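You operate a simulated robot arm through the tools that you are given. There is no shell and no other tool. Be economical: measure what you need, move in short steps, check, and stop when the job is done.

You run a simulated two-armed robot. Do the job below in one go: nothing can be reset, and whatever is moved stays where it is left.

Task
Put the bent piece from the top of the paper-covered bench on the orange template. Put the short brown strip labelled "259" from the top of the paper-covered bench on the shelf of the measuring bench and the short brown strip that says "697" on the open shelf of the ply counter. Take the wavy plywood block on the top of the paper-covered bench and put it away on the shelf under the lay-up bench. Take the yellow peg and leave it on top of the dark wood block. Take the sanding roll and put it on the beige beech seat. The order is free.

Only the result counts: the job must be done as asked and must still hold three seconds after the hand-in. Knocking over, shifting, dropping, spilling or breaking anything else fails it.

Robot
Two 7-joint arms with fingered hands on one trunk, on a base that drives. Base frame: it is fixed to the floor where the robot stands at the start and does not move with it; the origin is under the middle of the robot, x ahead of it, y to its left, z up. Units: mm, degrees, N and s.
The left shoulder is at the start at [80, 197, 1437], the right one opposite. With the tool pointing down near the work surface each hand reaches from about 100 to 740 mm from the robot's upright axis, wherever it stands, measured 20 degrees to its own side. Places, roughly: beech seat (24x27x2 cm) [1200, 400, 900]; bent piece (17x5x4 cm) [700, 100, 900]; dark wood block (9x4x3 cm) [1400, -300, 900]; open shelf of the ply counter [4200, -500, 500]; orange template [750, 250, 1000]; sanding roll (11x7x7 cm) [1600, 0, 900]; shelf of the measuring bench [1700, -2700, 300]; shelf under the lay-up bench [4200, 2200, 200]; short brown strip [750, -500, 1000]; wavy plywood block (15x9x7 cm) [1400, -700, 900]; yellow peg (4x4x6 cm) [1700, -600, 900]. Payload 4 kg a hand.
The TCP of each hand is the grasp point between the finger pads, 26 mm short of the fingertips. In the tool frame z runs along the fingers and y along their closing line. The gripper opens to 132 mm. The gripper's body begins 73 mm behind the TCP. The gripper is a hand of 4 fingers: y runs from the thumb to the fingers, the wrist lies at [0, 0, -239] in the tool frame.
Orientation is that of the tool frame in the base frame, as a unit quaternion [x, y, z, w]. With the fingers straight down and closing along the base's y, the tool's x points along the base's -x, its y along +y and its z along -z.

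Tools
- The arms move only by the tool jog_arm. It takes "left_series", "right_series" or both (then of equal length, played together; a hand with none holds still); each is one flat list of numbers, 6 for each row, row after row: the shift along the base's x, y, z in mm, then the turn, a rotation vector about the base's x, y, z in degrees. In form: [tx, ty, tz, wx, wy, wz, tx, ty, tz, wx, wy, wz, ...]. A call has 1 to 10 rows; each row shifts and turns the commanded pose from where the row before left it. A row lasts 0.2 s, in which the tool goes at most 50 mm and 8.6 degrees; a call with a longer step from one row to the next is refused whole. A pose out of reach is approached as far as the arm can. The call stops where the force on the tool passes 40 N (or 10 N more than at its start, if that is more) or the arm is blocked; 0.2 s more then pass. In this call time passes only in rows, and 0.2 s behind the last. It gives the time, the measured TCP pose, the force on the tool (base axes), the opening and the grip force at its end, in the units of the frame above (readings bear some noise), with the torque about the TCP (base axes, N m) and any sound that the robot's microphone picked up.
- Cameras (640 x 400 px; columns grow to the right, rows downward): "scene" is now at [98.5, -27.8, 1597.8]; the picture's right is [-0.30, -0.95, 0.00], its down [-0.66, 0.21, -0.72] and it looks along [0.68, -0.22, -0.70] (base axes); focal length 252 px, centre (320, 200). "left" rides on the left gripper at [-68, 2, -97] in its tool frame; the picture's right is [-0.03, -1.00, 0.00], its down [0.82, -0.02, -0.58] and it looks along [0.58, -0.01, 0.82] (tool axes); focal length 270 px, centre (320, 200). "right" rides on the right gripper at [69, 2, -97] in its tool frame; the picture's right is [-0.03, 1.00, 0.00], its down [-0.82, -0.02, -0.58] and it looks along [-0.58, -0.01, 0.82] (tool axes); focal length 270 px, centre (320, 200). There is no depth. A picture from a camera that has moved, and an enlarged one, comes with that camera's place and axes in the base frame and with its lens. The place of the scene camera against the robot may be out by one fixed shift of up to 12 mm in any direction.
- camera(camera): a new picture of that camera. No time passes.
- slide_trunk(by): slides the trunk up (or, below 0, down) by that many mm; the arms and the scene camera ride with it, the base frame stays. It gives what a move gives, with no picture.
- roll_base(legs): drives the robot by 1 to 6 legs, each [ahead, left, turn to the left] in mm, mm and degrees, along the robot's own axes; the way and the turn of a leg run together, so that a leg with both is an arc; at most 1500 mm and 180 degrees a leg. The arms and the cameras ride along, it lands a little off, and it stops where it bumps. It gives what a move gives.
- curl_fingers(finger1, finger2, finger3, thumb_bend, hand): sets how far each is bent, from 0 (flat) to 100 (curled in); at 30 the hand is open as for a grip, at 70 the pads meet at the TCP. One left out holds its place. A second passes; each finger stops where it meets its share of the squeeze, and holds until it gets a number again. It is the only way to open and close the hand. It gives what a move gives, with no picture; readings hold the bend of each and the force on the fingers (four entries, about 0 where the hand has none), thumb and palm.
- aim_head(pan, tilt): turns the head with the scene camera to pan (to the left, within 86 degrees either way) and tilt (down, from -29 to 69), counted from straight ahead of the robot. It gives what a move gives.
- inspect(camera, box): a new picture of the part [left, top, right, bottom] of that camera's present view, enlarged. No time passes.
- job_done(): hands the job in; it is judged then, once.

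Go step by step. Nothing tells you exact positions but the pictures and the camera data: compare them with the known pose of the tool, close in by small moves and look again before you grip or let go. The budget is 186 turns and 166 pictures, counting those below and the enlarged ones. Unless the task says otherwise, let go and move clear before handing in.

The tools are called after "Emit:" as name(argument=value, ...) on one line, values as JSON. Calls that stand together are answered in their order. jog_arm: Moves the arms, as the interface text tells. Its arguments: {"type":"object","properties":{"left_series":{"type":"array"},"right_series":{"type":"array"}},"required":[]} The other tools are called the same way: slide_trunk (by) slides the trunk up or down; curl_fingers (finger1, finger2, finger3, thumb_bend, hand) moves the fingers one by one; roll_base (legs) drives the base; aim_head (pan, tilt) turns the head that bears the scene camera; camera (camera) takes a picture; inspect (camera, box) takes an enlarged picture of a part of a camera's view; job_done () hands the job in.

At the start:

```text
time_s: 0.0
left_position: [635.0, -13.1, 1127.5]
left_tool_rot: [0.0, 1.0, 0.001, 0.001]
left_contact_force: [0.4, -0.7, 0.0]
left_torque: [-0.01, 0.03, 0.0]
left_opening: 131.8
left_grasp_force: 0.0
left_shape: jaw
left_bend: [30.0, 30.0, 30.0, 30.0]
left_finger forces: [0.0, 0.1, 0.0, 0.1, 0.1, 0.1]
right_position: [389.0, -298.1, 1032.1]
right_tool_rot: [0.007, 0.999, -0.015, 0.047]
right_contact_force: [0.2, 0.8, 0.5]
right_torque: [-0.01, 0.01, -0.01]
right_opening: 131.9
right_grasp_force: 0.1
right_shape: jaw
right_bend: [30.0, 30.0, 30.0, 30.0]
right_finger forces: [0.0, 0.0, 0.0, 0.0, 0.0, 0.0]
trunk travel left (down, up): [-743.0, 97.0]
robot x, y, heading: [1.2, 1.5, 0.1]
head pan, tilt: [-17.5, 44.1]
```

scene: 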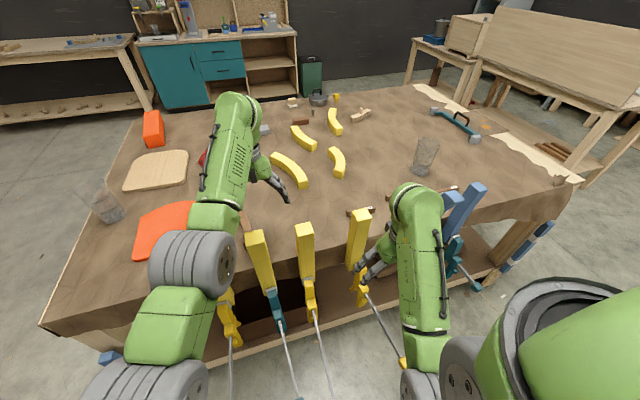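
right: 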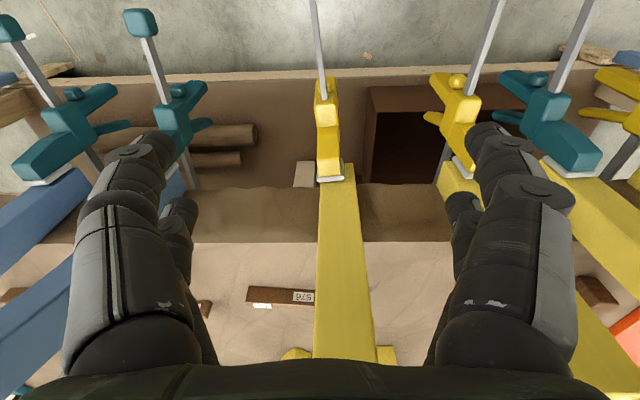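
left: 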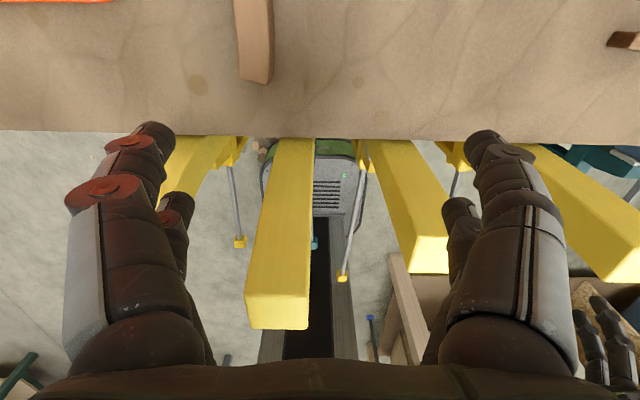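

I see the paper-covered bench ahead with clamps along its near edge; small items lie on it. I'll enlarge parts of the scene to identify them.

Emit:
inspect(camera="scene", box=[240, 70, 480, 220])

Emit:
inspect(camera="scene", box=[80, 90, 320, 240])

Emit:
inspect(camera="scene", box=[280, 150, 520, 300])

```text
2.67 times, centred on (360, 145) of scene
camera zoom: at [98.5, -27.8, 1597.8], right [-0.3, -0.95, 0.0], down [-0.66, 0.21, -0.72], along [0.68, -0.22, -0.7], focal length 672 px, centre (213, 347)
```

zoom: 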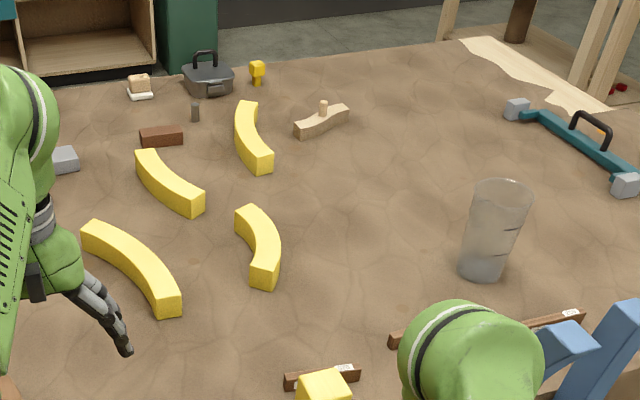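

```text
2.67 times, centred on (200, 165) of scene
camera zoom: at [98.5, -27.8, 1597.8], right [-0.3, -0.95, 0.0], down [-0.66, 0.21, -0.72], along [0.68, -0.22, -0.7], focal length 672 px, centre (640, 293)
```

zoom: 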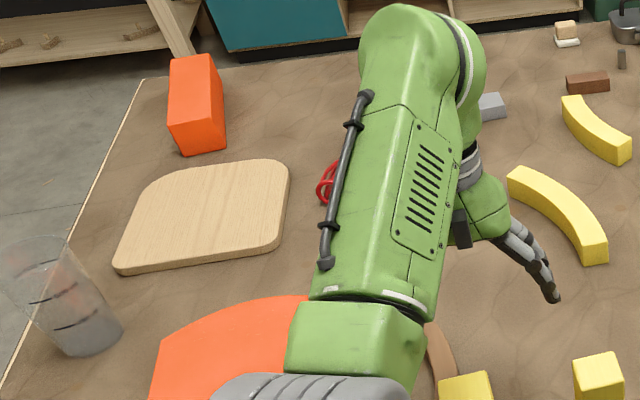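

```text
2.67 times, centred on (400, 225) of scene
camera zoom: at [98.5, -27.8, 1597.8], right [-0.3, -0.95, 0.0], down [-0.66, 0.21, -0.72], along [0.68, -0.22, -0.7], focal length 672 px, centre (107, 133)
```

zoom: 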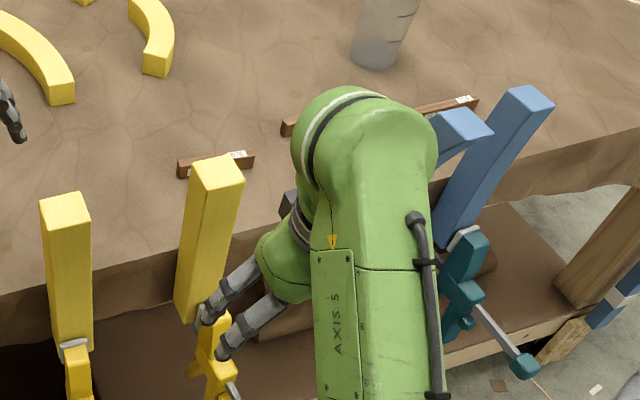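

I see the layout roughly: bent piece and template on near left, strips near right, other items far. Now I look around with the head.

Emit:
aim_head(pan=-60, tilt=25)

Emit:
camera(camera="scene")

Emit:
aim_head(pan=0, tilt=10)

Emit:
camera(camera="scene")

Emit:
aim_head(pan=60, tilt=25)

Emit:
camera(camera="scene")

Emit:
aim_head(pan=0, tilt=69)

Emit:
camera(camera="scene")

```text
time_s: 1.1
left_position: [634.5, -14.5, 1126.1]
left_tool_rot: [0.0, 1.0, 0.0, 0.0]
left_contact_force: [-0.1, -0.1, 0.9]
left_torque: [-0.02, 0.01, -0.02]
left_opening: 131.8
left_grasp_force: 0.0
left_shape: jaw
left_bend: [30.0, 30.0, 30.0, 30.0]
left_finger forces: [0.0, 0.0, 0.1, 0.0, 0.1, 0.1]
right_position: [392.6, -300.7, 1033.1]
right_tool_rot: [0.008, 0.998, -0.017, 0.052]
right_contact_force: [0.2, 0.7, 0.0]
right_torque: [-0.02, -0.05, 0.0]
right_opening: 132.0
right_grasp_force: 0.0
right_shape: jaw
right_bend: [30.0, 30.0, 30.0, 30.0]
right_finger forces: [0.0, 0.0, 0.0, 0.1, 0.1, 0.0]
trunk travel left (down, up): [-743.0, 97.0]
robot x, y, heading: [0.7, 6.1, -0.3]
head pan, tilt: [-60.0, 25.0]
```

```text
159 pictures are left
camera scene: at [66.4, -82.9, 1624.4], right [-0.87, -0.5, 0.0], down [-0.21, 0.37, -0.91], along [0.45, -0.78, -0.42], focal length 252 px, centre (320, 200)
```

scene: 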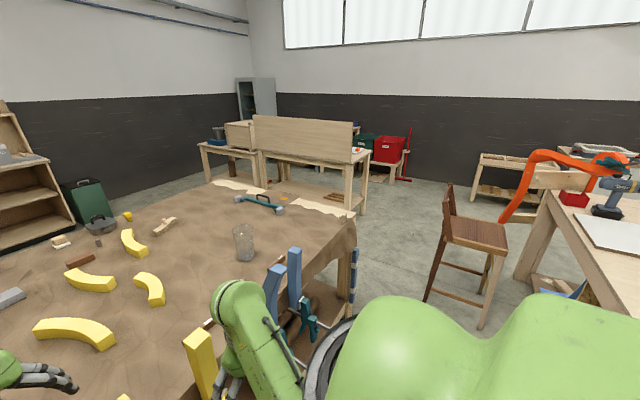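

```text
time_s: 2.4
left_position: [634.9, -13.5, 1123.7]
left_tool_rot: [0.0, 1.0, 0.0, 0.0]
left_contact_force: [1.1, 0.7, 0.7]
left_torque: [-0.01, 0.01, -0.01]
left_opening: 132.0
left_grasp_force: 0.2
left_shape: jaw
left_bend: [30.0, 30.0, 30.0, 30.0]
left_finger forces: [0.1, 0.0, 0.0, 0.0, 0.0, 0.1]
right_position: [395.0, -300.6, 1035.8]
right_tool_rot: [0.007, 0.998, -0.018, 0.056]
right_contact_force: [0.1, 0.7, 0.7]
right_torque: [-0.01, 0.01, 0.01]
right_opening: 131.6
right_grasp_force: 0.1
right_shape: jaw
right_bend: [30.0, 30.0, 30.0, 30.0]
right_finger forces: [0.0, 0.0, 0.0, 0.0, 0.0, 0.0]
trunk travel left (down, up): [-743.0, 97.0]
robot x, y, heading: [-1.4, -2.6, -0.2]
head pan, tilt: [0.0, 10.0]
```

```text
158 pictures are left
camera scene: at [113.2, -3.3, 1647.6], right [0.0, -1.0, 0.0], down [-0.17, 0.0, -0.98], along [0.98, 0.0, -0.17], focal length 252 px, centre (320, 200)
```

scene: 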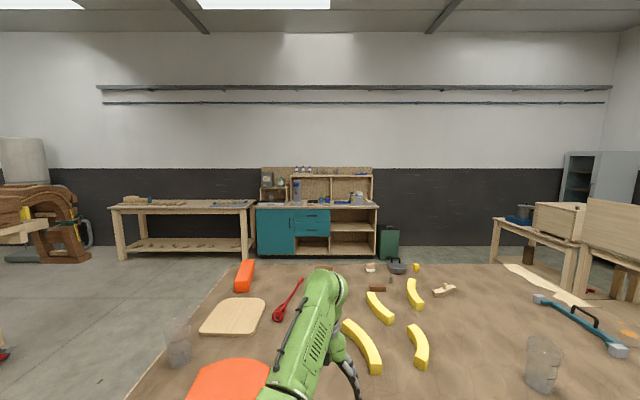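

```text
time_s: 3.7
left_position: [635.0, -14.1, 1124.2]
left_tool_rot: [0.0, 1.0, 0.0, -0.001]
left_contact_force: [-0.5, 0.5, 0.5]
left_torque: [-0.01, -0.01, -0.02]
left_opening: 132.0
left_grasp_force: 0.1
left_shape: jaw
left_bend: [30.0, 30.0, 30.0, 30.0]
left_finger forces: [0.0, 0.0, 0.0, 0.0, 0.1, 0.0]
right_position: [394.7, -299.5, 1037.0]
right_tool_rot: [0.008, 0.998, -0.019, 0.057]
right_contact_force: [-1.1, 0.2, 0.2]
right_torque: [-0.03, 0.0, -0.03]
right_opening: 132.0
right_grasp_force: 0.0
right_shape: jaw
right_bend: [30.0, 30.0, 30.0, 30.0]
right_finger forces: [0.1, 0.1, 0.0, 0.1, 0.0, 0.1]
trunk travel left (down, up): [-743.0, 97.0]
robot x, y, heading: [0.6, -2.4, 0.1]
head pan, tilt: [60.0, 25.0]
```

```text
157 pictures are left
camera scene: at [66.4, 76.6, 1623.8], right [0.87, -0.5, 0.0], down [-0.21, -0.37, -0.91], along [0.45, 0.78, -0.42], focal length 252 px, centre (320, 200)
```

scene: 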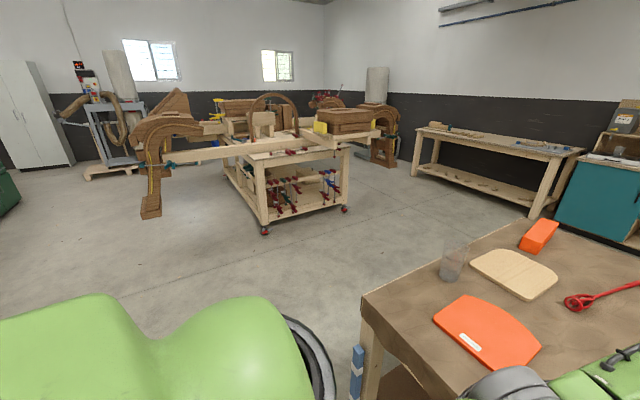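

```text
time_s: 5.0
left_position: [635.2, -13.4, 1124.3]
left_tool_rot: [0.0, 1.0, 0.0, -0.001]
left_contact_force: [0.0, -0.9, -0.3]
left_torque: [-0.03, 0.02, 0.02]
left_opening: 131.6
left_grasp_force: 0.1
left_shape: jaw
left_bend: [30.0, 30.0, 30.0, 30.0]
left_finger forces: [0.0, 0.1, 0.1, 0.1, 0.1, 0.1]
right_position: [394.8, -300.4, 1037.3]
right_tool_rot: [0.006, 0.998, -0.018, 0.057]
right_contact_force: [0.9, -0.2, 0.4]
right_torque: [-0.02, -0.02, 0.0]
right_opening: 131.9
right_grasp_force: 0.0
right_shape: jaw
right_bend: [30.0, 30.0, 30.0, 30.0]
right_finger forces: [0.0, 0.1, 0.0, 0.0, 0.0, 0.0]
trunk travel left (down, up): [-743.0, 97.0]
robot x, y, heading: [-0.4, -4.4, -0.1]
head pan, tilt: [0.0, 68.8]
```

```text
156 pictures are left
camera scene: at [76.2, -3.1, 1564.6], right [0.0, -1.0, 0.0], down [-0.93, 0.0, -0.36], along [0.36, 0.0, -0.93], focal length 252 px, centre (320, 200)
```

scene: 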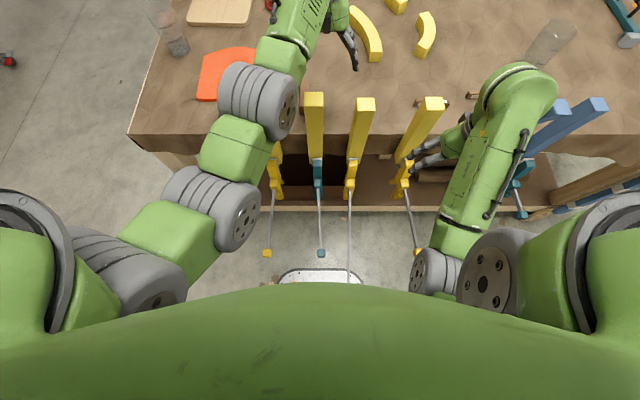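

The benches are located: measuring bench at right, ply counter behind, lay-up bench back-left. I'll raise the arms out of the view and look at the near side.

Emit:
jog_arm(left_series=[-30, 20, 45, 0, 0, 0, -30, 20, 45, 0, 0, 0, -30, 20, 40, 0, 0, 0, -40, 20, 10, 0, 0, 0, -45, 20, 0, 0, 0, 0, -45, 20, 0, 0, 0, 0], right_series=[-20, -10, 40, 0, 0, 0, -20, -10, 40, 0, 0, 0, -20, -10, 40, 0, 0, 0, 0, 0, 40, 0, 0, 0, 0, 0, 20, 0, 0, 0, 0, 0, 0, 0, 0, 0])

Emit:
aim_head(pan=0, tilt=55)

Emit:
camera(camera="scene")

```text
refused: row 1 steps farther than a row can; nothing moved
```

```text
time_s: 5.8
left_position: [635.4, -13.6, 1124.0]
left_tool_rot: [0.0, 1.0, 0.0, 0.0]
left_contact_force: [0.3, -0.7, -0.2]
left_torque: [0.02, 0.0, 0.06]
left_opening: 131.8
left_grasp_force: 0.0
left_shape: jaw
left_bend: [30.0, 30.0, 30.0, 30.0]
left_finger forces: [0.1, 0.0, 0.0, 0.0, 0.0, 0.0]
right_position: [394.7, -299.8, 1037.7]
right_tool_rot: [0.006, 0.998, -0.018, 0.057]
right_contact_force: [0.2, 0.3, 0.5]
right_torque: [0.02, -0.03, 0.01]
right_opening: 131.8
right_grasp_force: 0.1
right_shape: jaw
right_bend: [30.0, 30.0, 30.0, 30.0]
right_finger forces: [0.0, 0.0, 0.0, 0.0, 0.0, 0.0]
trunk travel left (down, up): [-743.0, 97.0]
robot x, y, heading: [0.6, -1.6, 0.0]
head pan, tilt: [0.0, 55.0]
```

```text
155 pictures are left
camera scene: at [92.3, -3.2, 1580.0], right [0.0, -1.0, 0.0], down [-0.82, 0.0, -0.57], along [0.57, 0.0, -0.82], focal length 252 px, centre (320, 200)
```

scene: 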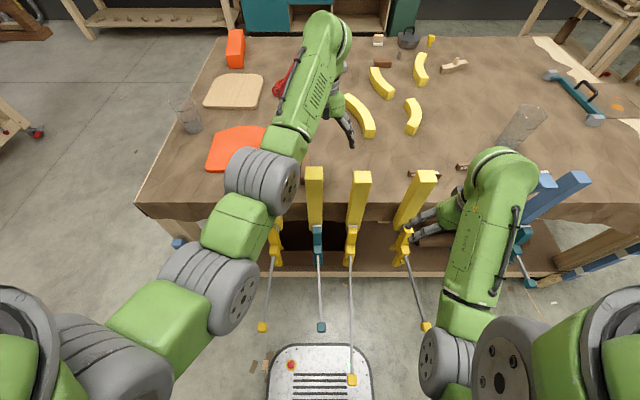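

The step was too long; I repeat with shorter ones.

Emit:
jog_arm(left_series=[0, 15, 45, 0, 0, 0, 0, 15, 45, 0, 0, 0, -20, 20, 35, 0, 0, 0, -40, 20, 10, 0, 0, 0, -40, 25, 0, 0, 0, 0, -40, 25, 0, 0, 0, 0, -40, 25, 0, 0, 0, 0, -40, 25, 0, 0, 0, 0], right_series=[-20, -10, 40, 0, 0, 0, -20, -10, 40, 0, 0, 0, -20, -20, 40, 0, 0, 0, 0, -20, 40, 0, 0, 0, 0, -20, 20, 0, 0, 0, 0, -20, 0, 0, 0, 0, 0, 0, 0, 0, 0, 0, 0, 0, 0, 0, 0, 0])

Emit:
camera(camera="scene")

Emit:
camera(camera="right")

```text
time_s: 6.4
left_position: [631.9, 14.2, 1214.5]
left_tool_rot: [0.0, 1.0, 0.0, 0.0]
left_contact_force: [0.1, 0.4, 1.1]
left_torque: [0.01, -0.02, 0.0]
left_opening: 131.9
left_grasp_force: 0.0
left_shape: jaw
left_bend: [30.0, 30.0, 30.0, 30.0]
left_finger forces: [0.0, 0.1, 0.0, 0.0, 0.0, 0.0]
left hand out of reach, approached as far as the arm can: row 3
right_position: [407.7, -304.7, 1093.1]
right_tool_rot: [-0.04, 0.99, -0.045, 0.13]
right_contact_force: [0.0, -0.6, 0.0]
right_torque: [-0.03, -0.04, -0.04]
right_opening: 132.0
right_grasp_force: 0.0
right_shape: jaw
right_bend: [30.0, 30.0, 30.0, 30.0]
right_finger forces: [0.0, 0.0, 0.0, 0.0, 0.1, 0.1]
right hand out of reach, approached as far as the arm can: row 1, 2, 3
trunk travel left (down, up): [-743.0, 97.0]
robot x, y, heading: [-0.3, 1.8, 0.0]
head pan, tilt: [0.0, 55.0]
stopped in row 3 (right hand): the arm was blocked; the commanded pose is now the measured one
```

```text
154 pictures are left
camera scene: at [90.7, -2.4, 1582.5], right [0.0, -1.0, 0.0], down [-0.82, 0.0, -0.57], along [0.57, 0.0, -0.82], focal length 252 px, centre (320, 200)
```

scene: 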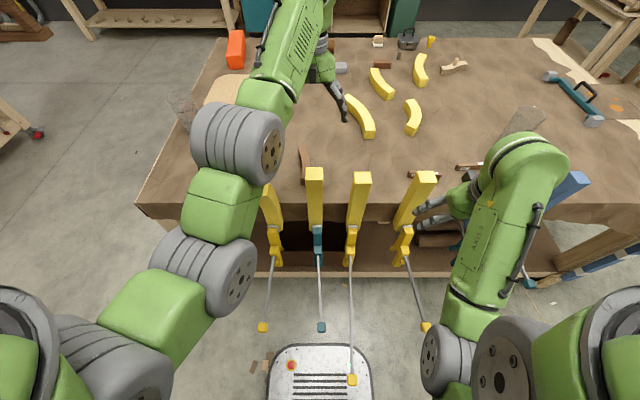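

```text
153 pictures are left
camera right: at [315.8, -302.2, 1168.9], right [-0.04, 0.99, -0.09], down [0.64, 0.1, 0.76], along [0.77, -0.02, -0.64], focal length 270 px, centre (320, 200)
```

right: 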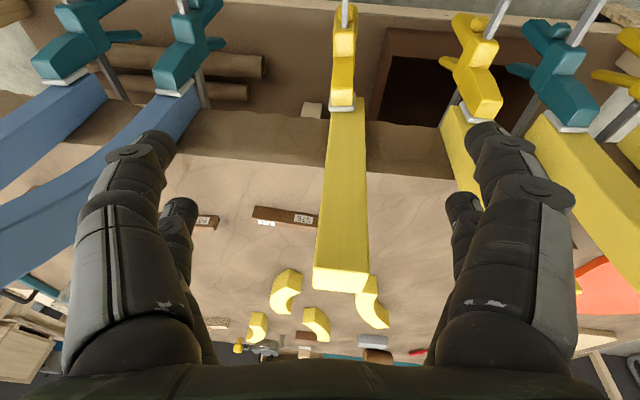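

Clamp posts rise to about z 1100 at the near edge and their rods stick out toward me, so I'll raise the trunk, back off, step left, then approach left of the clamps.

Emit:
slide_trunk(by=95)

Emit:
roll_base(legs=[[-120, 0, 0], [0, 420, 0]])

Emit:
camera(camera="scene")

```text
time_s: 7.7
left_position: [633.3, 14.2, 1307.9]
left_tool_rot: [0.0, 1.0, 0.0, 0.0]
left_contact_force: [-0.7, 0.2, -0.3]
left_torque: [-0.01, -0.03, -0.03]
left_opening: 132.0
left_grasp_force: 0.1
left_shape: jaw
left_bend: [30.0, 30.0, 30.0, 30.0]
left_finger forces: [0.1, 0.1, 0.0, 0.0, 0.1, 0.1]
right_position: [409.2, -304.8, 1190.0]
right_tool_rot: [-0.04, 0.989, -0.046, 0.133]
right_contact_force: [0.3, 0.3, 0.6]
right_torque: [0.0, 0.01, -0.03]
right_opening: 131.8
right_grasp_force: 0.1
right_shape: jaw
right_bend: [30.0, 30.0, 30.0, 30.0]
right_finger forces: [0.1, 0.0, 0.1, 0.0, 0.0, 0.1]
trunk travel left (down, up): [-838.0, 2.0]
robot x, y, heading: [-2.2, 1.1, 0.1]
head pan, tilt: [0.0, 55.0]
```

```text
time_s: 11.1
left_position: [515.6, 422.8, 1307.0]
left_tool_rot: [0.002, 1.0, 0.001, 0.0]
left_contact_force: [-0.2, 0.3, -0.1]
left_torque: [0.0, 0.0, 0.0]
left_opening: 131.8
left_grasp_force: 0.0
left_shape: jaw
left_bend: [30.0, 30.0, 30.0, 30.0]
left_finger forces: [0.1, 0.0, 0.0, 0.0, 0.0, 0.0]
right_position: [290.4, 105.4, 1186.5]
right_tool_rot: [-0.039, 0.989, -0.044, 0.133]
right_contact_force: [-0.4, 1.2, -0.5]
right_torque: [0.03, -0.01, 0.02]
right_opening: 131.8
right_grasp_force: 0.0
right_shape: jaw
right_bend: [30.0, 30.0, 30.0, 30.0]
right_finger forces: [0.0, 0.1, 0.1, 0.1, 0.0, 0.0]
trunk travel left (down, up): [-838.0, 2.0]
robot x, y, heading: [-117.9, 415.9, -0.4]
head pan, tilt: [0.0, 55.0]
```

```text
152 pictures are left
camera scene: at [-25.2, 407.5, 1674.9], right [0.0, -1.0, 0.0], down [-0.82, 0.0, -0.57], along [0.57, 0.0, -0.82], focal length 252 px, centre (320, 200)
```

scene: 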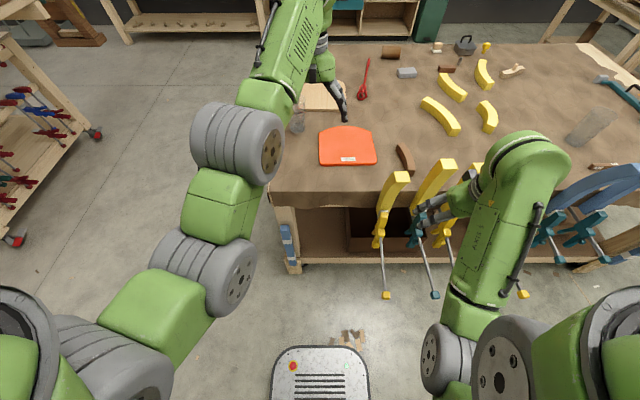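

I now see the template around [820, 290] and the bent piece around [736, 45]. Drive ahead 240.

Emit:
roll_base(legs=[[240, 10, 0]])

Emit:
aim_head(pan=-15, tilt=55)

Emit:
camera(camera="scene")

Emit:
camera(camera="right")

```text
time_s: 12.9
left_position: [749.9, 435.8, 1311.9]
left_tool_rot: [0.002, 1.0, 0.0, 0.003]
left_contact_force: [-1.5, 0.2, -0.6]
left_torque: [-0.01, -0.05, -0.01]
left_opening: 132.0
left_grasp_force: 0.2
left_shape: jaw
left_bend: [30.0, 30.0, 30.0, 30.0]
left_finger forces: [0.0, 0.0, 0.0, 0.1, 0.0, 0.1]
right_position: [526.3, 117.3, 1191.6]
right_tool_rot: [-0.039, 0.989, -0.047, 0.137]
right_contact_force: [-0.8, 0.4, 0.1]
right_torque: [0.0, -0.08, 0.01]
right_opening: 131.9
right_grasp_force: 0.1
right_shape: jaw
right_bend: [30.0, 30.0, 30.0, 30.0]
right_finger forces: [0.0, 0.0, 0.1, 0.0, 0.1, 0.1]
trunk travel left (down, up): [-838.0, 2.0]
robot x, y, heading: [123.8, 424.9, -0.2]
head pan, tilt: [0.0, 55.0]
```

```text
time_s: 13.6
left_position: [754.5, 437.0, 1309.2]
left_tool_rot: [0.002, 1.0, 0.0, 0.001]
left_contact_force: [0.3, -0.2, 0.6]
left_torque: [-0.02, -0.01, -0.01]
left_opening: 132.1
left_grasp_force: 0.0
left_shape: jaw
left_bend: [30.0, 30.0, 30.0, 30.0]
left_finger forces: [0.0, 0.1, 0.0, 0.1, 0.0, 0.0]
right_position: [531.1, 116.4, 1191.0]
right_tool_rot: [-0.04, 0.989, -0.047, 0.136]
right_contact_force: [0.4, -1.1, -0.8]
right_torque: [-0.01, -0.04, 0.0]
right_opening: 131.6
right_grasp_force: 0.1
right_shape: jaw
right_bend: [30.0, 30.0, 30.0, 30.0]
right_finger forces: [0.0, 0.1, 0.1, 0.0, 0.0, 0.0]
trunk travel left (down, up): [-838.0, 2.0]
robot x, y, heading: [118.8, 423.7, -0.0]
head pan, tilt: [-15.0, 55.0]
```

```text
151 pictures are left
camera scene: at [210.0, 402.7, 1675.0], right [-0.26, -0.97, 0.0], down [-0.79, 0.21, -0.57], along [0.55, -0.15, -0.82], focal length 252 px, centre (320, 200)
```

scene: 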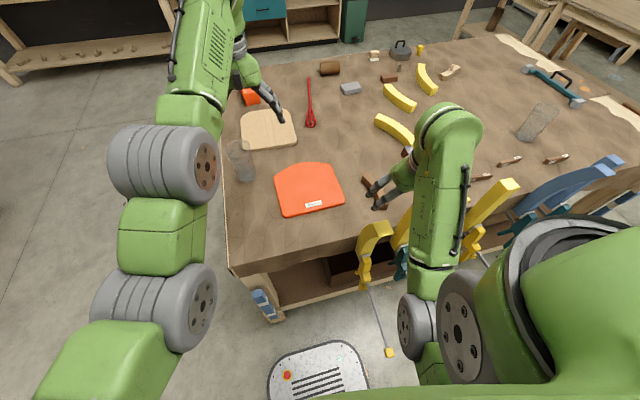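

```text
150 pictures are left
camera right: at [438.2, 120.4, 1265.2], right [-0.04, 0.99, -0.1], down [0.63, 0.1, 0.77], along [0.78, -0.03, -0.63], focal length 270 px, centre (320, 200)
```

right: 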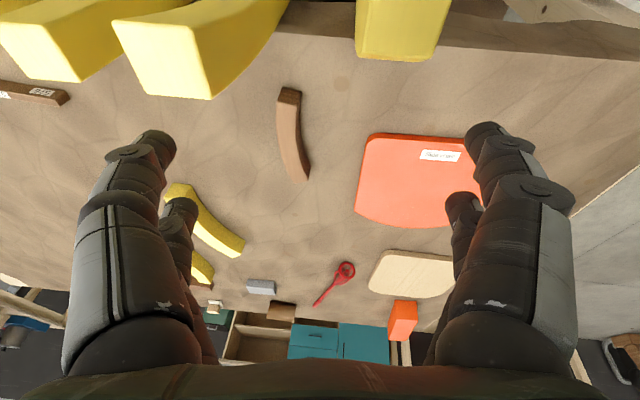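

The bent piece's middle is at about [731, 48]; my right hand is nearly aligned with it. I move over it and look.

Emit:
jog_arm(right_series=[40, -14, 0, 1.2, 0, 0, 40, -14, 0, 1.2, 0, 0, 40, -14, 0, 1.2, 0, 0, 40, -13, 0, 1.2, 0, 0, 40, -13, 0, 1.2, 0, 0, 0, 0, -35, 0, 0, 0, 0, 0, -35, 0, 0, 0, 0, 0, -35, 0, 0, 0, 0, 0, -30, 0, 0, 0])

Emit:
camera(camera="right")

Emit:
camera(camera="scene")

```text
time_s: 15.6
left_position: [756.7, 435.0, 1307.4]
left_tool_rot: [0.002, 1.0, 0.0, 0.0]
left_contact_force: [-0.6, 0.7, 0.0]
left_torque: [0.0, 0.02, 0.0]
left_opening: 132.2
left_grasp_force: 0.1
left_shape: jaw
left_bend: [30.0, 30.0, 30.0, 30.0]
left_finger forces: [0.0, 0.0, 0.0, 0.0, 0.1, 0.0]
right_position: [734.3, 48.6, 1054.1]
right_tool_rot: [-0.031, 0.99, 0.007, 0.137]
right_contact_force: [0.2, 0.5, -0.2]
right_torque: [-0.02, 0.0, -0.03]
right_opening: 131.9
right_grasp_force: 0.0
right_shape: jaw
right_bend: [30.0, 30.0, 30.0, 30.0]
right_finger forces: [0.1, 0.0, 0.0, 0.0, 0.0, 0.1]
trunk travel left (down, up): [-838.0, 2.0]
robot x, y, heading: [122.8, 420.2, -0.2]
head pan, tilt: [-15.0, 55.0]
```

```text
149 pictures are left
camera right: at [642.8, 44.2, 1128.1], right [-0.04, 1.0, 0.01], down [0.63, 0.02, 0.78], along [0.78, 0.04, -0.63], focal length 270 px, centre (320, 200)
```

right: 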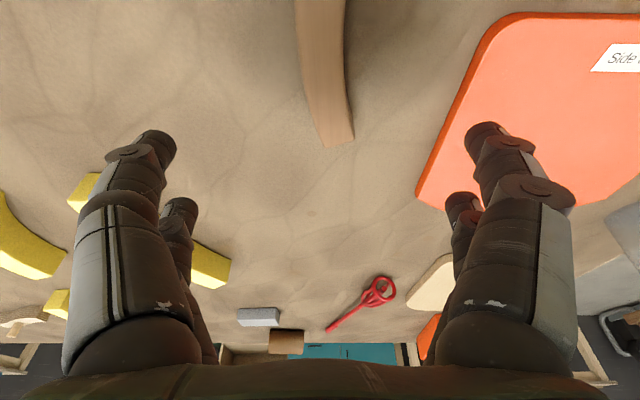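

```text
148 pictures are left
camera scene: at [213.6, 402.0, 1675.0], right [-0.26, -0.97, 0.0], down [-0.79, 0.21, -0.57], along [0.55, -0.15, -0.82], focal length 252 px, centre (320, 200)
```

scene: 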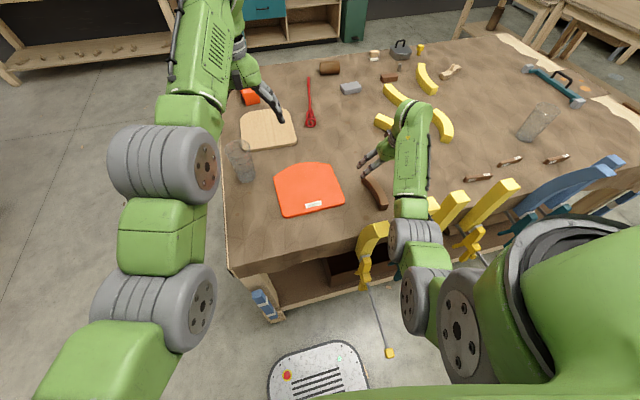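

The hand is lined up over the middle of the bent piece. I go down in steps to find its height.

Emit:
jog_arm(right_series=[0, 0, -35, 0, 0, 0, 0, 1, -35, 0, 0, 0, 2, 2, -30, 0, 0, 0])

Emit:
camera(camera="right")

Emit:
inspect(camera="scene", box=[320, 120, 440, 220])

```text
time_s: 16.4
left_position: [756.5, 437.6, 1307.5]
left_tool_rot: [0.001, 1.0, 0.0, 0.0]
left_contact_force: [-0.6, 0.0, 0.1]
left_torque: [0.02, 0.02, 0.0]
left_opening: 131.9
left_grasp_force: 0.0
left_shape: jaw
left_bend: [30.0, 30.0, 30.0, 30.0]
left_finger forces: [0.0, 0.1, 0.1, 0.0, 0.0, 0.0]
right_position: [734.0, 50.5, 952.6]
right_tool_rot: [-0.03, 0.99, 0.005, 0.136]
right_contact_force: [-0.9, 0.0, -0.6]
right_torque: [0.02, -0.02, -0.01]
right_opening: 132.0
right_grasp_force: 0.1
right_shape: jaw
right_bend: [30.0, 30.0, 30.0, 30.0]
right_finger forces: [0.0, 0.0, 0.0, 0.0, 0.1, 0.1]
trunk travel left (down, up): [-838.0, 2.0]
robot x, y, heading: [123.1, 427.0, -0.1]
head pan, tilt: [-15.0, 55.0]
```

```text
147 pictures are left
camera right: at [642.9, 45.9, 1027.3], right [-0.04, 1.0, 0.01], down [0.63, 0.02, 0.78], along [0.78, 0.04, -0.63], focal length 270 px, centre (320, 200)
```

right: 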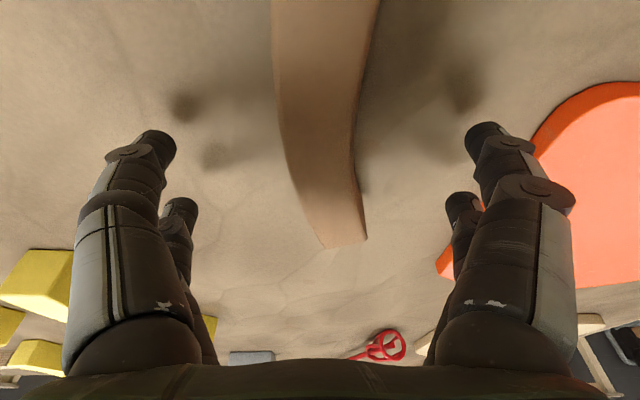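

```text
4.00 times, centred on (380, 170) of scene
camera zoom: at [212.8, 402.4, 1675.0], right [-0.26, -0.97, 0.0], down [-0.79, 0.21, -0.57], along [0.55, -0.15, -0.82], focal length 1008 px, centre (80, 320)
```

zoom: 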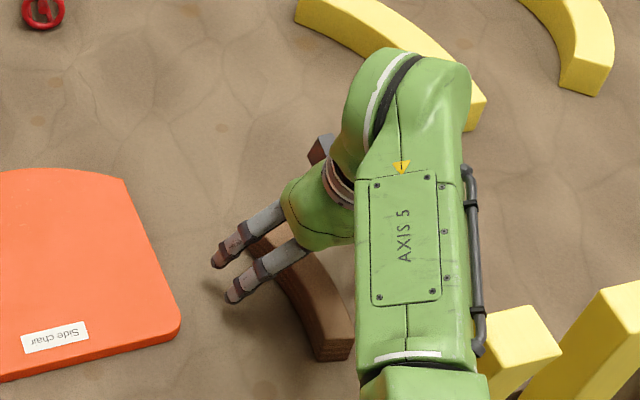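

The piece top is at about z 936, so the bench is near 896. I lower the fingers around it and close.

Emit:
jog_arm(right_series=[-5, 1, -15, 0, 0, 0, -5, 0, -13, 0, 0, 0])

Emit:
curl_fingers(hand="right", finger1=60, finger2=60, finger3=60, thumb_bend=60)

Emit:
camera(camera="right")

```text
time_s: 17.0
left_position: [754.5, 438.9, 1309.2]
left_tool_rot: [0.002, 1.0, -0.001, 0.001]
left_contact_force: [-0.7, -0.2, -0.4]
left_torque: [-0.01, -0.04, 0.04]
left_opening: 131.9
left_grasp_force: 0.1
left_shape: jaw
left_bend: [30.0, 30.0, 30.0, 30.0]
left_finger forces: [0.0, 0.1, 0.0, 0.0, 0.1, 0.0]
right_position: [725.5, 53.1, 930.2]
right_tool_rot: [-0.032, 0.99, 0.004, 0.14]
right_contact_force: [4.0, -1.9, 10.9]
right_torque: [0.43, 0.06, -0.06]
right_opening: 131.7
right_grasp_force: 0.0
right_shape: jaw
right_bend: [30.0, 30.0, 30.0, 30.0]
right_finger forces: [8.6, 0.0, 0.0, 0.1, 2.8, 0.0]
trunk travel left (down, up): [-838.0, 2.0]
robot x, y, heading: [119.3, 419.5, -0.1]
head pan, tilt: [-15.0, 55.0]
```

```text
time_s: 18.0
left_position: [751.9, 439.0, 1311.2]
left_tool_rot: [0.002, 1.0, -0.001, 0.002]
left_contact_force: [-0.1, 0.4, 1.2]
left_torque: [-0.03, -0.03, -0.03]
left_opening: 131.9
left_grasp_force: 0.1
left_shape: jaw
left_bend: [30.0, 30.0, 30.0, 30.0]
left_finger forces: [0.1, 0.1, 0.1, 0.0, 0.0, 0.0]
right_position: [725.5, 53.3, 931.7]
right_tool_rot: [-0.032, 0.989, 0.003, 0.143]
right_contact_force: [5.9, -3.7, 34.9]
right_torque: [0.44, 0.36, -0.35]
right_opening: 121.1
right_grasp_force: 17.5
right_shape: fingers
right_bend: [35.0, 60.0, 60.0, 39.0]
right_finger forces: [21.4, 0.1, 0.0, 0.1, 14.2, 0.1]
trunk travel left (down, up): [-838.0, 2.0]
robot x, y, heading: [121.7, 422.5, -0.2]
head pan, tilt: [-15.0, 55.0]
```

```text
145 pictures are left
camera right: at [631.7, 49.4, 1006.5], right [-0.04, 1.0, 0.0], down [0.62, 0.02, 0.78], along [0.78, 0.03, -0.62], focal length 270 px, centre (320, 200)
```

right: 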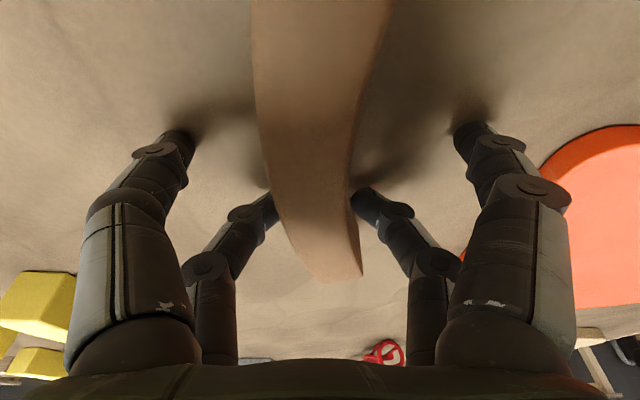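

The near finger pair touches the bench because the hand is tilted. I reopen, lift, make the hand vertical and try again.

Emit:
curl_fingers(hand="right", finger1=30, finger2=30, finger3=30, thumb_bend=30)

Emit:
jog_arm(right_series=[0, 0, 25, 0, 0, 0, -2, 0, 0, 0, 8, 0, -2, 0, 0, 0, 8, 0])

Emit:
camera(camera="right")

```text
time_s: 19.0
left_position: [751.9, 440.7, 1308.8]
left_tool_rot: [0.002, 1.0, -0.002, 0.002]
left_contact_force: [-0.2, -0.5, 0.3]
left_torque: [0.0, 0.02, -0.01]
left_opening: 132.1
left_grasp_force: 0.0
left_shape: jaw
left_bend: [30.0, 30.0, 30.0, 30.0]
left_finger forces: [0.1, 0.0, 0.1, 0.1, 0.1, 0.0]
right_position: [722.2, 56.2, 930.0]
right_tool_rot: [-0.032, 0.99, 0.004, 0.137]
right_contact_force: [-1.7, 6.6, 25.0]
right_torque: [-1.07, 0.29, 0.09]
right_opening: 138.4
right_grasp_force: 12.2
right_shape: fingers
right_bend: [28.0, 30.0, 30.0, 30.0]
right_finger forces: [5.0, 0.0, 0.0, 0.0, 19.9, 0.0]
trunk travel left (down, up): [-838.0, 2.0]
robot x, y, heading: [122.9, 425.0, -0.2]
head pan, tilt: [-15.0, 55.0]
```

```text
time_s: 19.8
left_position: [756.0, 438.0, 1307.1]
left_tool_rot: [0.002, 1.0, -0.001, 0.0]
left_contact_force: [-0.1, -0.2, 0.4]
left_torque: [0.01, -0.01, 0.0]
left_opening: 131.9
left_grasp_force: 0.1
left_shape: jaw
left_bend: [30.0, 30.0, 30.0, 30.0]
left_finger forces: [0.0, 0.0, 0.0, 0.0, 0.0, 0.0]
right_position: [720.6, 54.4, 950.7]
right_tool_rot: [-0.031, 0.999, 0.009, -0.005]
right_contact_force: [0.0, -0.1, 0.2]
right_torque: [0.0, -0.01, 0.05]
right_opening: 133.5
right_grasp_force: 0.0
right_shape: fingers
right_bend: [30.0, 30.0, 30.0, 30.0]
right_finger forces: [0.0, 0.0, 0.0, 0.1, 0.0, 0.0]
trunk travel left (down, up): [-838.0, 2.0]
robot x, y, heading: [122.1, 426.9, -0.3]
head pan, tilt: [-15.0, 55.0]
```

```text
144 pictures are left
camera right: at [652.8, 49.4, 1047.9], right [-0.04, 1.0, 0.02], down [0.82, 0.02, 0.57], along [0.57, 0.04, -0.82], focal length 270 px, centre (320, 200)
```

right: 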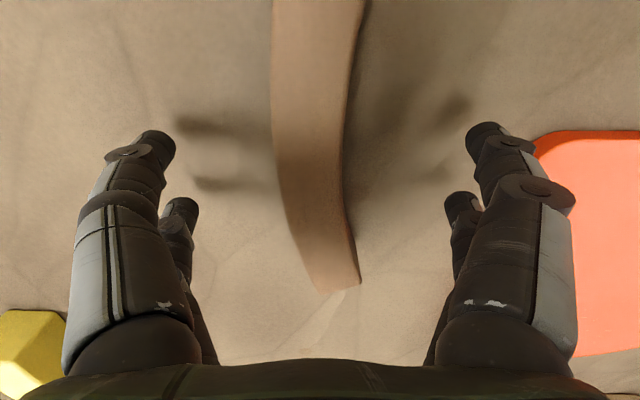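

Hand vertical now. I go down 17 mm and close.

Emit:
jog_arm(right_series=[0, 0, -17, 0, 0, 0])

Emit:
curl_fingers(hand="right", finger1=70, finger2=70, finger3=70, thumb_bend=70)

Emit:
camera(camera="right")

```text
time_s: 20.2
left_position: [754.6, 436.1, 1308.3]
left_tool_rot: [0.001, 1.0, 0.0, 0.001]
left_contact_force: [-0.7, -0.2, 0.0]
left_torque: [0.0, -0.01, 0.04]
left_opening: 131.8
left_grasp_force: 0.0
left_shape: jaw
left_bend: [30.0, 30.0, 30.0, 30.0]
left_finger forces: [0.0, 0.1, 0.1, 0.0, 0.0, 0.1]
right_position: [718.8, 53.9, 935.3]
right_tool_rot: [-0.03, 0.999, 0.01, -0.003]
right_contact_force: [-0.2, 1.2, 0.3]
right_torque: [-0.01, -0.03, 0.03]
right_opening: 133.5
right_grasp_force: 0.1
right_shape: fingers
right_bend: [30.0, 30.0, 30.0, 30.0]
right_finger forces: [0.0, 0.0, 0.0, 0.0, 0.0, 0.0]
trunk travel left (down, up): [-838.0, 2.0]
robot x, y, heading: [120.0, 424.5, -0.4]
head pan, tilt: [-15.0, 55.0]
```

```text
time_s: 21.2
left_position: [756.2, 435.9, 1307.0]
left_tool_rot: [0.002, 1.0, 0.0, 0.0]
left_contact_force: [0.2, 0.2, 0.1]
left_torque: [-0.01, 0.02, 0.01]
left_opening: 131.7
left_grasp_force: 0.0
left_shape: jaw
left_bend: [30.0, 30.0, 30.0, 30.0]
left_finger forces: [0.0, 0.0, 0.1, 0.1, 0.0, 0.1]
right_position: [718.8, 53.3, 935.0]
right_tool_rot: [-0.03, 0.999, 0.01, -0.003]
right_contact_force: [-0.3, 0.1, 0.4]
right_torque: [0.0, 0.02, 0.0]
right_opening: 26.3
right_grasp_force: 13.8
right_shape: fingers
right_bend: [61.0, 62.0, 63.0, 65.0]
right_finger forces: [7.2, 6.8, 5.4, 0.1, 8.5, 0.0]
trunk travel left (down, up): [-838.0, 2.0]
robot x, y, heading: [121.1, 424.3, -0.3]
head pan, tilt: [-15.0, 55.0]
```

```text
143 pictures are left
camera right: at [651.7, 48.6, 1031.8], right [-0.04, 1.0, 0.02], down [0.82, 0.02, 0.57], along [0.57, 0.04, -0.82], focal length 270 px, centre (320, 200)
```

right: 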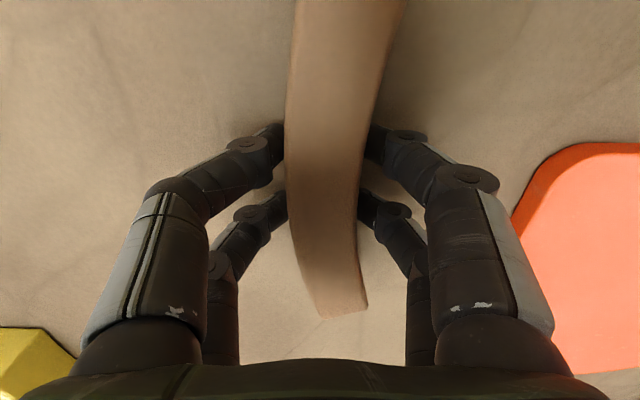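

The piece is held. I lift it, lower the trunk a little for more reach, and check.

Emit:
jog_arm(right_series=[0, 0, 30, 0, 0, 0, 0, 0, 40, 0, 0, 0, 0, 0, 40, 0, 0, 0])

Emit:
slide_trunk(by=-85)

Emit:
jog_arm(right_series=[12, 20, 30, 0, 0, 0, 12, 30, 20, 0, 0, 0, 12, 46, 0, 0, 0, 0, 12, 46, 0, 0, 0, 0, 12, 46, 0, 0, 0, 0, 12, 36, 0, 0, 0, 0, 12, 8, 0, 0, 0, 0, 12, 0, 0, 0, 0, 0])

Emit:
camera(camera="scene")

Emit:
camera(camera="right")

```text
time_s: 22.0
left_position: [754.0, 436.8, 1308.2]
left_tool_rot: [0.002, 1.0, 0.0, 0.0]
left_contact_force: [-0.1, 0.5, 0.3]
left_torque: [-0.02, 0.04, -0.01]
left_opening: 131.8
left_grasp_force: 0.0
left_shape: jaw
left_bend: [30.0, 30.0, 30.0, 30.0]
left_finger forces: [0.0, 0.0, 0.1, 0.0, 0.1, 0.0]
right_position: [721.9, 55.6, 1044.5]
right_tool_rot: [-0.03, 0.999, 0.009, -0.004]
right_contact_force: [-0.7, -0.5, -0.9]
right_torque: [0.0, 0.03, -0.02]
right_opening: 26.1
right_grasp_force: 13.5
right_shape: fingers
right_bend: [61.0, 62.0, 63.0, 65.0]
right_finger forces: [7.2, 6.6, 5.4, 0.1, 8.4, 0.0]
trunk travel left (down, up): [-838.0, 2.0]
robot x, y, heading: [123.4, 424.1, -0.1]
head pan, tilt: [-15.0, 55.0]
```

```text
time_s: 23.2
left_position: [756.6, 435.6, 1222.5]
left_tool_rot: [0.002, 1.0, 0.0, -0.001]
left_contact_force: [0.4, 0.1, -0.4]
left_torque: [0.0, 0.01, -0.03]
left_opening: 131.7
left_grasp_force: 0.1
left_shape: jaw
left_bend: [30.0, 30.0, 30.0, 30.0]
left_finger forces: [0.1, 0.0, 0.0, 0.1, 0.0, 0.0]
right_position: [722.0, 53.9, 960.5]
right_tool_rot: [-0.03, 0.999, 0.01, -0.003]
right_contact_force: [-0.7, 0.4, -1.5]
right_torque: [-0.03, -0.01, -0.03]
right_opening: 26.2
right_grasp_force: 14.6
right_shape: fingers
right_bend: [61.0, 62.0, 63.0, 65.0]
right_finger forces: [7.2, 6.6, 5.4, 0.1, 8.5, 0.0]
trunk travel left (down, up): [-753.0, 87.0]
robot x, y, heading: [118.3, 424.2, -0.1]
head pan, tilt: [-15.0, 55.0]
```

```text
time_s: 25.1
left_position: [756.3, 435.4, 1222.5]
left_tool_rot: [0.002, 1.0, 0.0, 0.0]
left_contact_force: [0.5, 0.9, -0.7]
left_torque: [-0.01, 0.02, 0.03]
left_opening: 131.9
left_grasp_force: 0.1
left_shape: jaw
left_bend: [30.0, 30.0, 30.0, 30.0]
left_finger forces: [0.1, 0.0, 0.0, 0.1, 0.1, 0.0]
right_position: [818.8, 286.3, 1009.8]
right_tool_rot: [-0.031, 0.999, 0.011, -0.003]
right_contact_force: [0.1, -0.1, -0.4]
right_torque: [0.0, 0.01, 0.0]
right_opening: 26.3
right_grasp_force: 14.1
right_shape: fingers
right_bend: [61.0, 62.0, 63.0, 66.0]
right_finger forces: [7.1, 6.5, 5.3, 0.0, 8.3, 0.1]
trunk travel left (down, up): [-753.0, 87.0]
robot x, y, heading: [122.9, 424.6, -0.1]
head pan, tilt: [-15.0, 55.0]
```

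```text
142 pictures are left
camera scene: at [213.4, 402.2, 1589.9], right [-0.26, -0.97, 0.0], down [-0.79, 0.21, -0.57], along [0.55, -0.15, -0.82], focal length 252 px, centre (320, 200)
```

scene: 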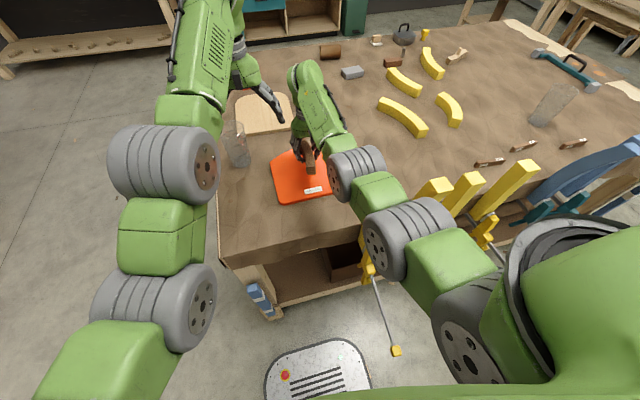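

```text
141 pictures are left
camera right: at [751.1, 281.4, 1107.4], right [-0.04, 1.0, 0.02], down [0.82, 0.02, 0.57], along [0.57, 0.04, -0.82], focal length 270 px, centre (320, 200)
```

right: 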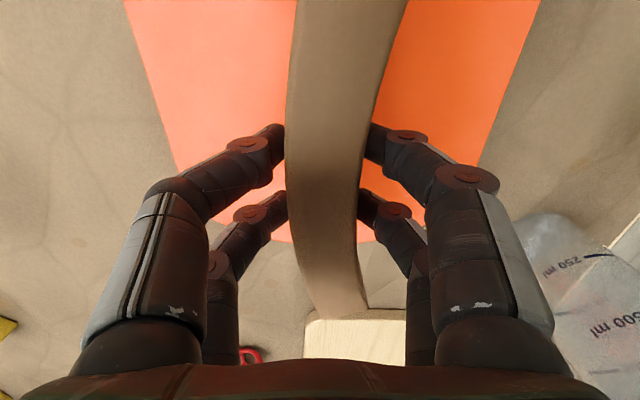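

The piece is above the template and inside its outline. I lower it until contact.

Emit:
jog_arm(right_series=[4, 6, -20, 0, 0, 0, 4, 0, -20, 0, 0, 0, 0, 0, -5, 0, 0, 0, 0, 0, -4, 0, 0, 0])

Emit:
inspect(camera="scene", box=[250, 120, 370, 220])

```text
time_s: 26.1
left_position: [756.0, 436.5, 1223.1]
left_tool_rot: [0.002, 1.0, 0.0, 0.001]
left_contact_force: [0.4, 0.3, 0.1]
left_torque: [-0.01, -0.04, -0.01]
left_opening: 132.0
left_grasp_force: 0.0
left_shape: jaw
left_bend: [30.0, 30.0, 30.0, 30.0]
left_finger forces: [0.1, 0.1, 0.0, 0.1, 0.1, 0.0]
right_position: [827.1, 292.0, 961.9]
right_tool_rot: [-0.03, 0.999, 0.01, -0.004]
right_contact_force: [-0.3, 1.3, -1.0]
right_torque: [-0.02, 0.02, -0.05]
right_opening: 26.3
right_grasp_force: 13.3
right_shape: fingers
right_bend: [62.0, 62.0, 63.0, 66.0]
right_finger forces: [7.1, 6.5, 5.3, 0.0, 8.2, 0.0]
trunk travel left (down, up): [-753.0, 87.0]
robot x, y, heading: [121.9, 425.5, -0.1]
head pan, tilt: [-15.0, 55.0]
```

```text
4.00 times, centred on (310, 170) of scene
camera zoom: at [212.4, 402.8, 1590.0], right [-0.26, -0.97, 0.0], down [-0.79, 0.21, -0.57], along [0.55, -0.15, -0.82], focal length 1008 px, centre (360, 320)
```

zoom: 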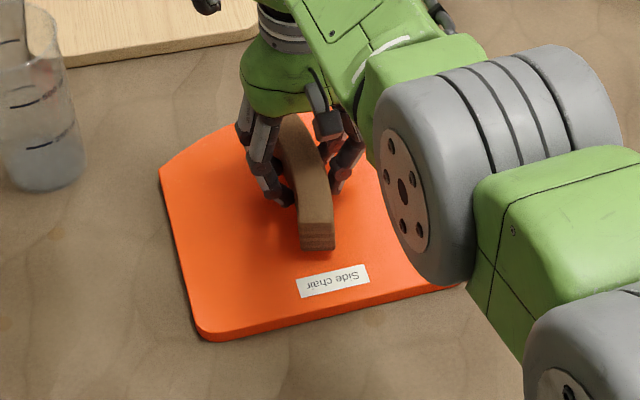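

Emit:
jog_arm(right_series=[0, 0, -3, 0, 0, 0, 0, 0, -3, 0, 0, 0, 0, 0, -3, 0, 0, 0])

```text
time_s: 26.9
left_position: [756.8, 436.5, 1222.9]
left_tool_rot: [0.002, 1.0, 0.0, 0.001]
left_contact_force: [-0.6, 0.6, 0.2]
left_torque: [0.03, 0.03, 0.02]
left_opening: 132.0
left_grasp_force: 0.1
left_shape: jaw
left_bend: [30.0, 30.0, 30.0, 30.0]
left_finger forces: [0.1, 0.0, 0.1, 0.0, 0.1, 0.0]
right_position: [827.0, 291.8, 952.1]
right_tool_rot: [-0.03, 0.999, 0.01, -0.002]
right_contact_force: [0.2, 0.4, -1.0]
right_torque: [-0.02, 0.0, 0.0]
right_opening: 26.1
right_grasp_force: 13.6
right_shape: fingers
right_bend: [62.0, 62.0, 63.0, 66.0]
right_finger forces: [7.1, 6.4, 5.1, 0.0, 8.3, 0.0]
trunk travel left (down, up): [-753.0, 87.0]
robot x, y, heading: [123.4, 421.7, -0.0]
head pan, tilt: [-15.0, 55.0]
```

No contact yet; lower a little more.

Emit:
jog_arm(right_series=[0, 0, -3, 0, 0, 0, 0, 0, -3, 0, 0, 0])

Emit:
inspect(camera="scene", box=[250, 120, 370, 220])

```text
time_s: 27.4
left_position: [755.8, 436.4, 1222.8]
left_tool_rot: [0.001, 1.0, 0.001, 0.0]
left_contact_force: [-0.5, -0.1, 0.2]
left_torque: [0.01, 0.0, 0.02]
left_opening: 131.8
left_grasp_force: 0.1
left_shape: jaw
left_bend: [30.0, 30.0, 30.0, 30.0]
left_finger forces: [0.1, 0.1, 0.0, 0.0, 0.1, 0.1]
right_position: [825.8, 292.1, 948.7]
right_tool_rot: [-0.031, 0.999, 0.011, -0.001]
right_contact_force: [1.6, -0.6, 6.3]
right_torque: [0.04, -0.04, 0.02]
right_opening: 26.0
right_grasp_force: 15.1
right_shape: fingers
right_bend: [62.0, 62.0, 63.0, 66.0]
right_finger forces: [7.6, 7.2, 6.3, 0.0, 9.5, 0.0]
trunk travel left (down, up): [-753.0, 87.0]
robot x, y, heading: [121.7, 421.6, -0.2]
head pan, tilt: [-15.0, 55.0]
```

```text
4.00 times, centred on (310, 170) of scene
camera zoom: at [211.3, 402.7, 1590.3], right [-0.26, -0.97, 0.0], down [-0.79, 0.21, -0.57], along [0.55, -0.15, -0.82], focal length 1008 px, centre (360, 320)
```

zoom: 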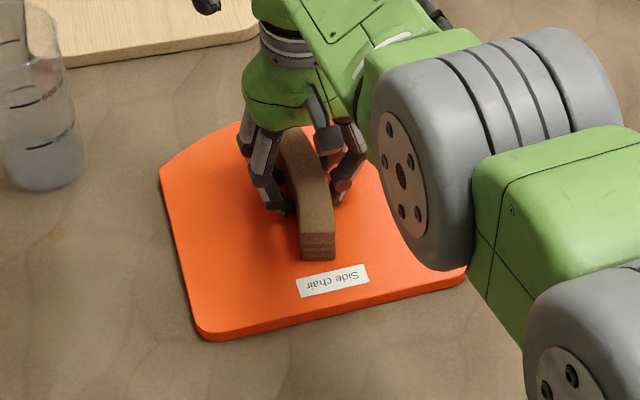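

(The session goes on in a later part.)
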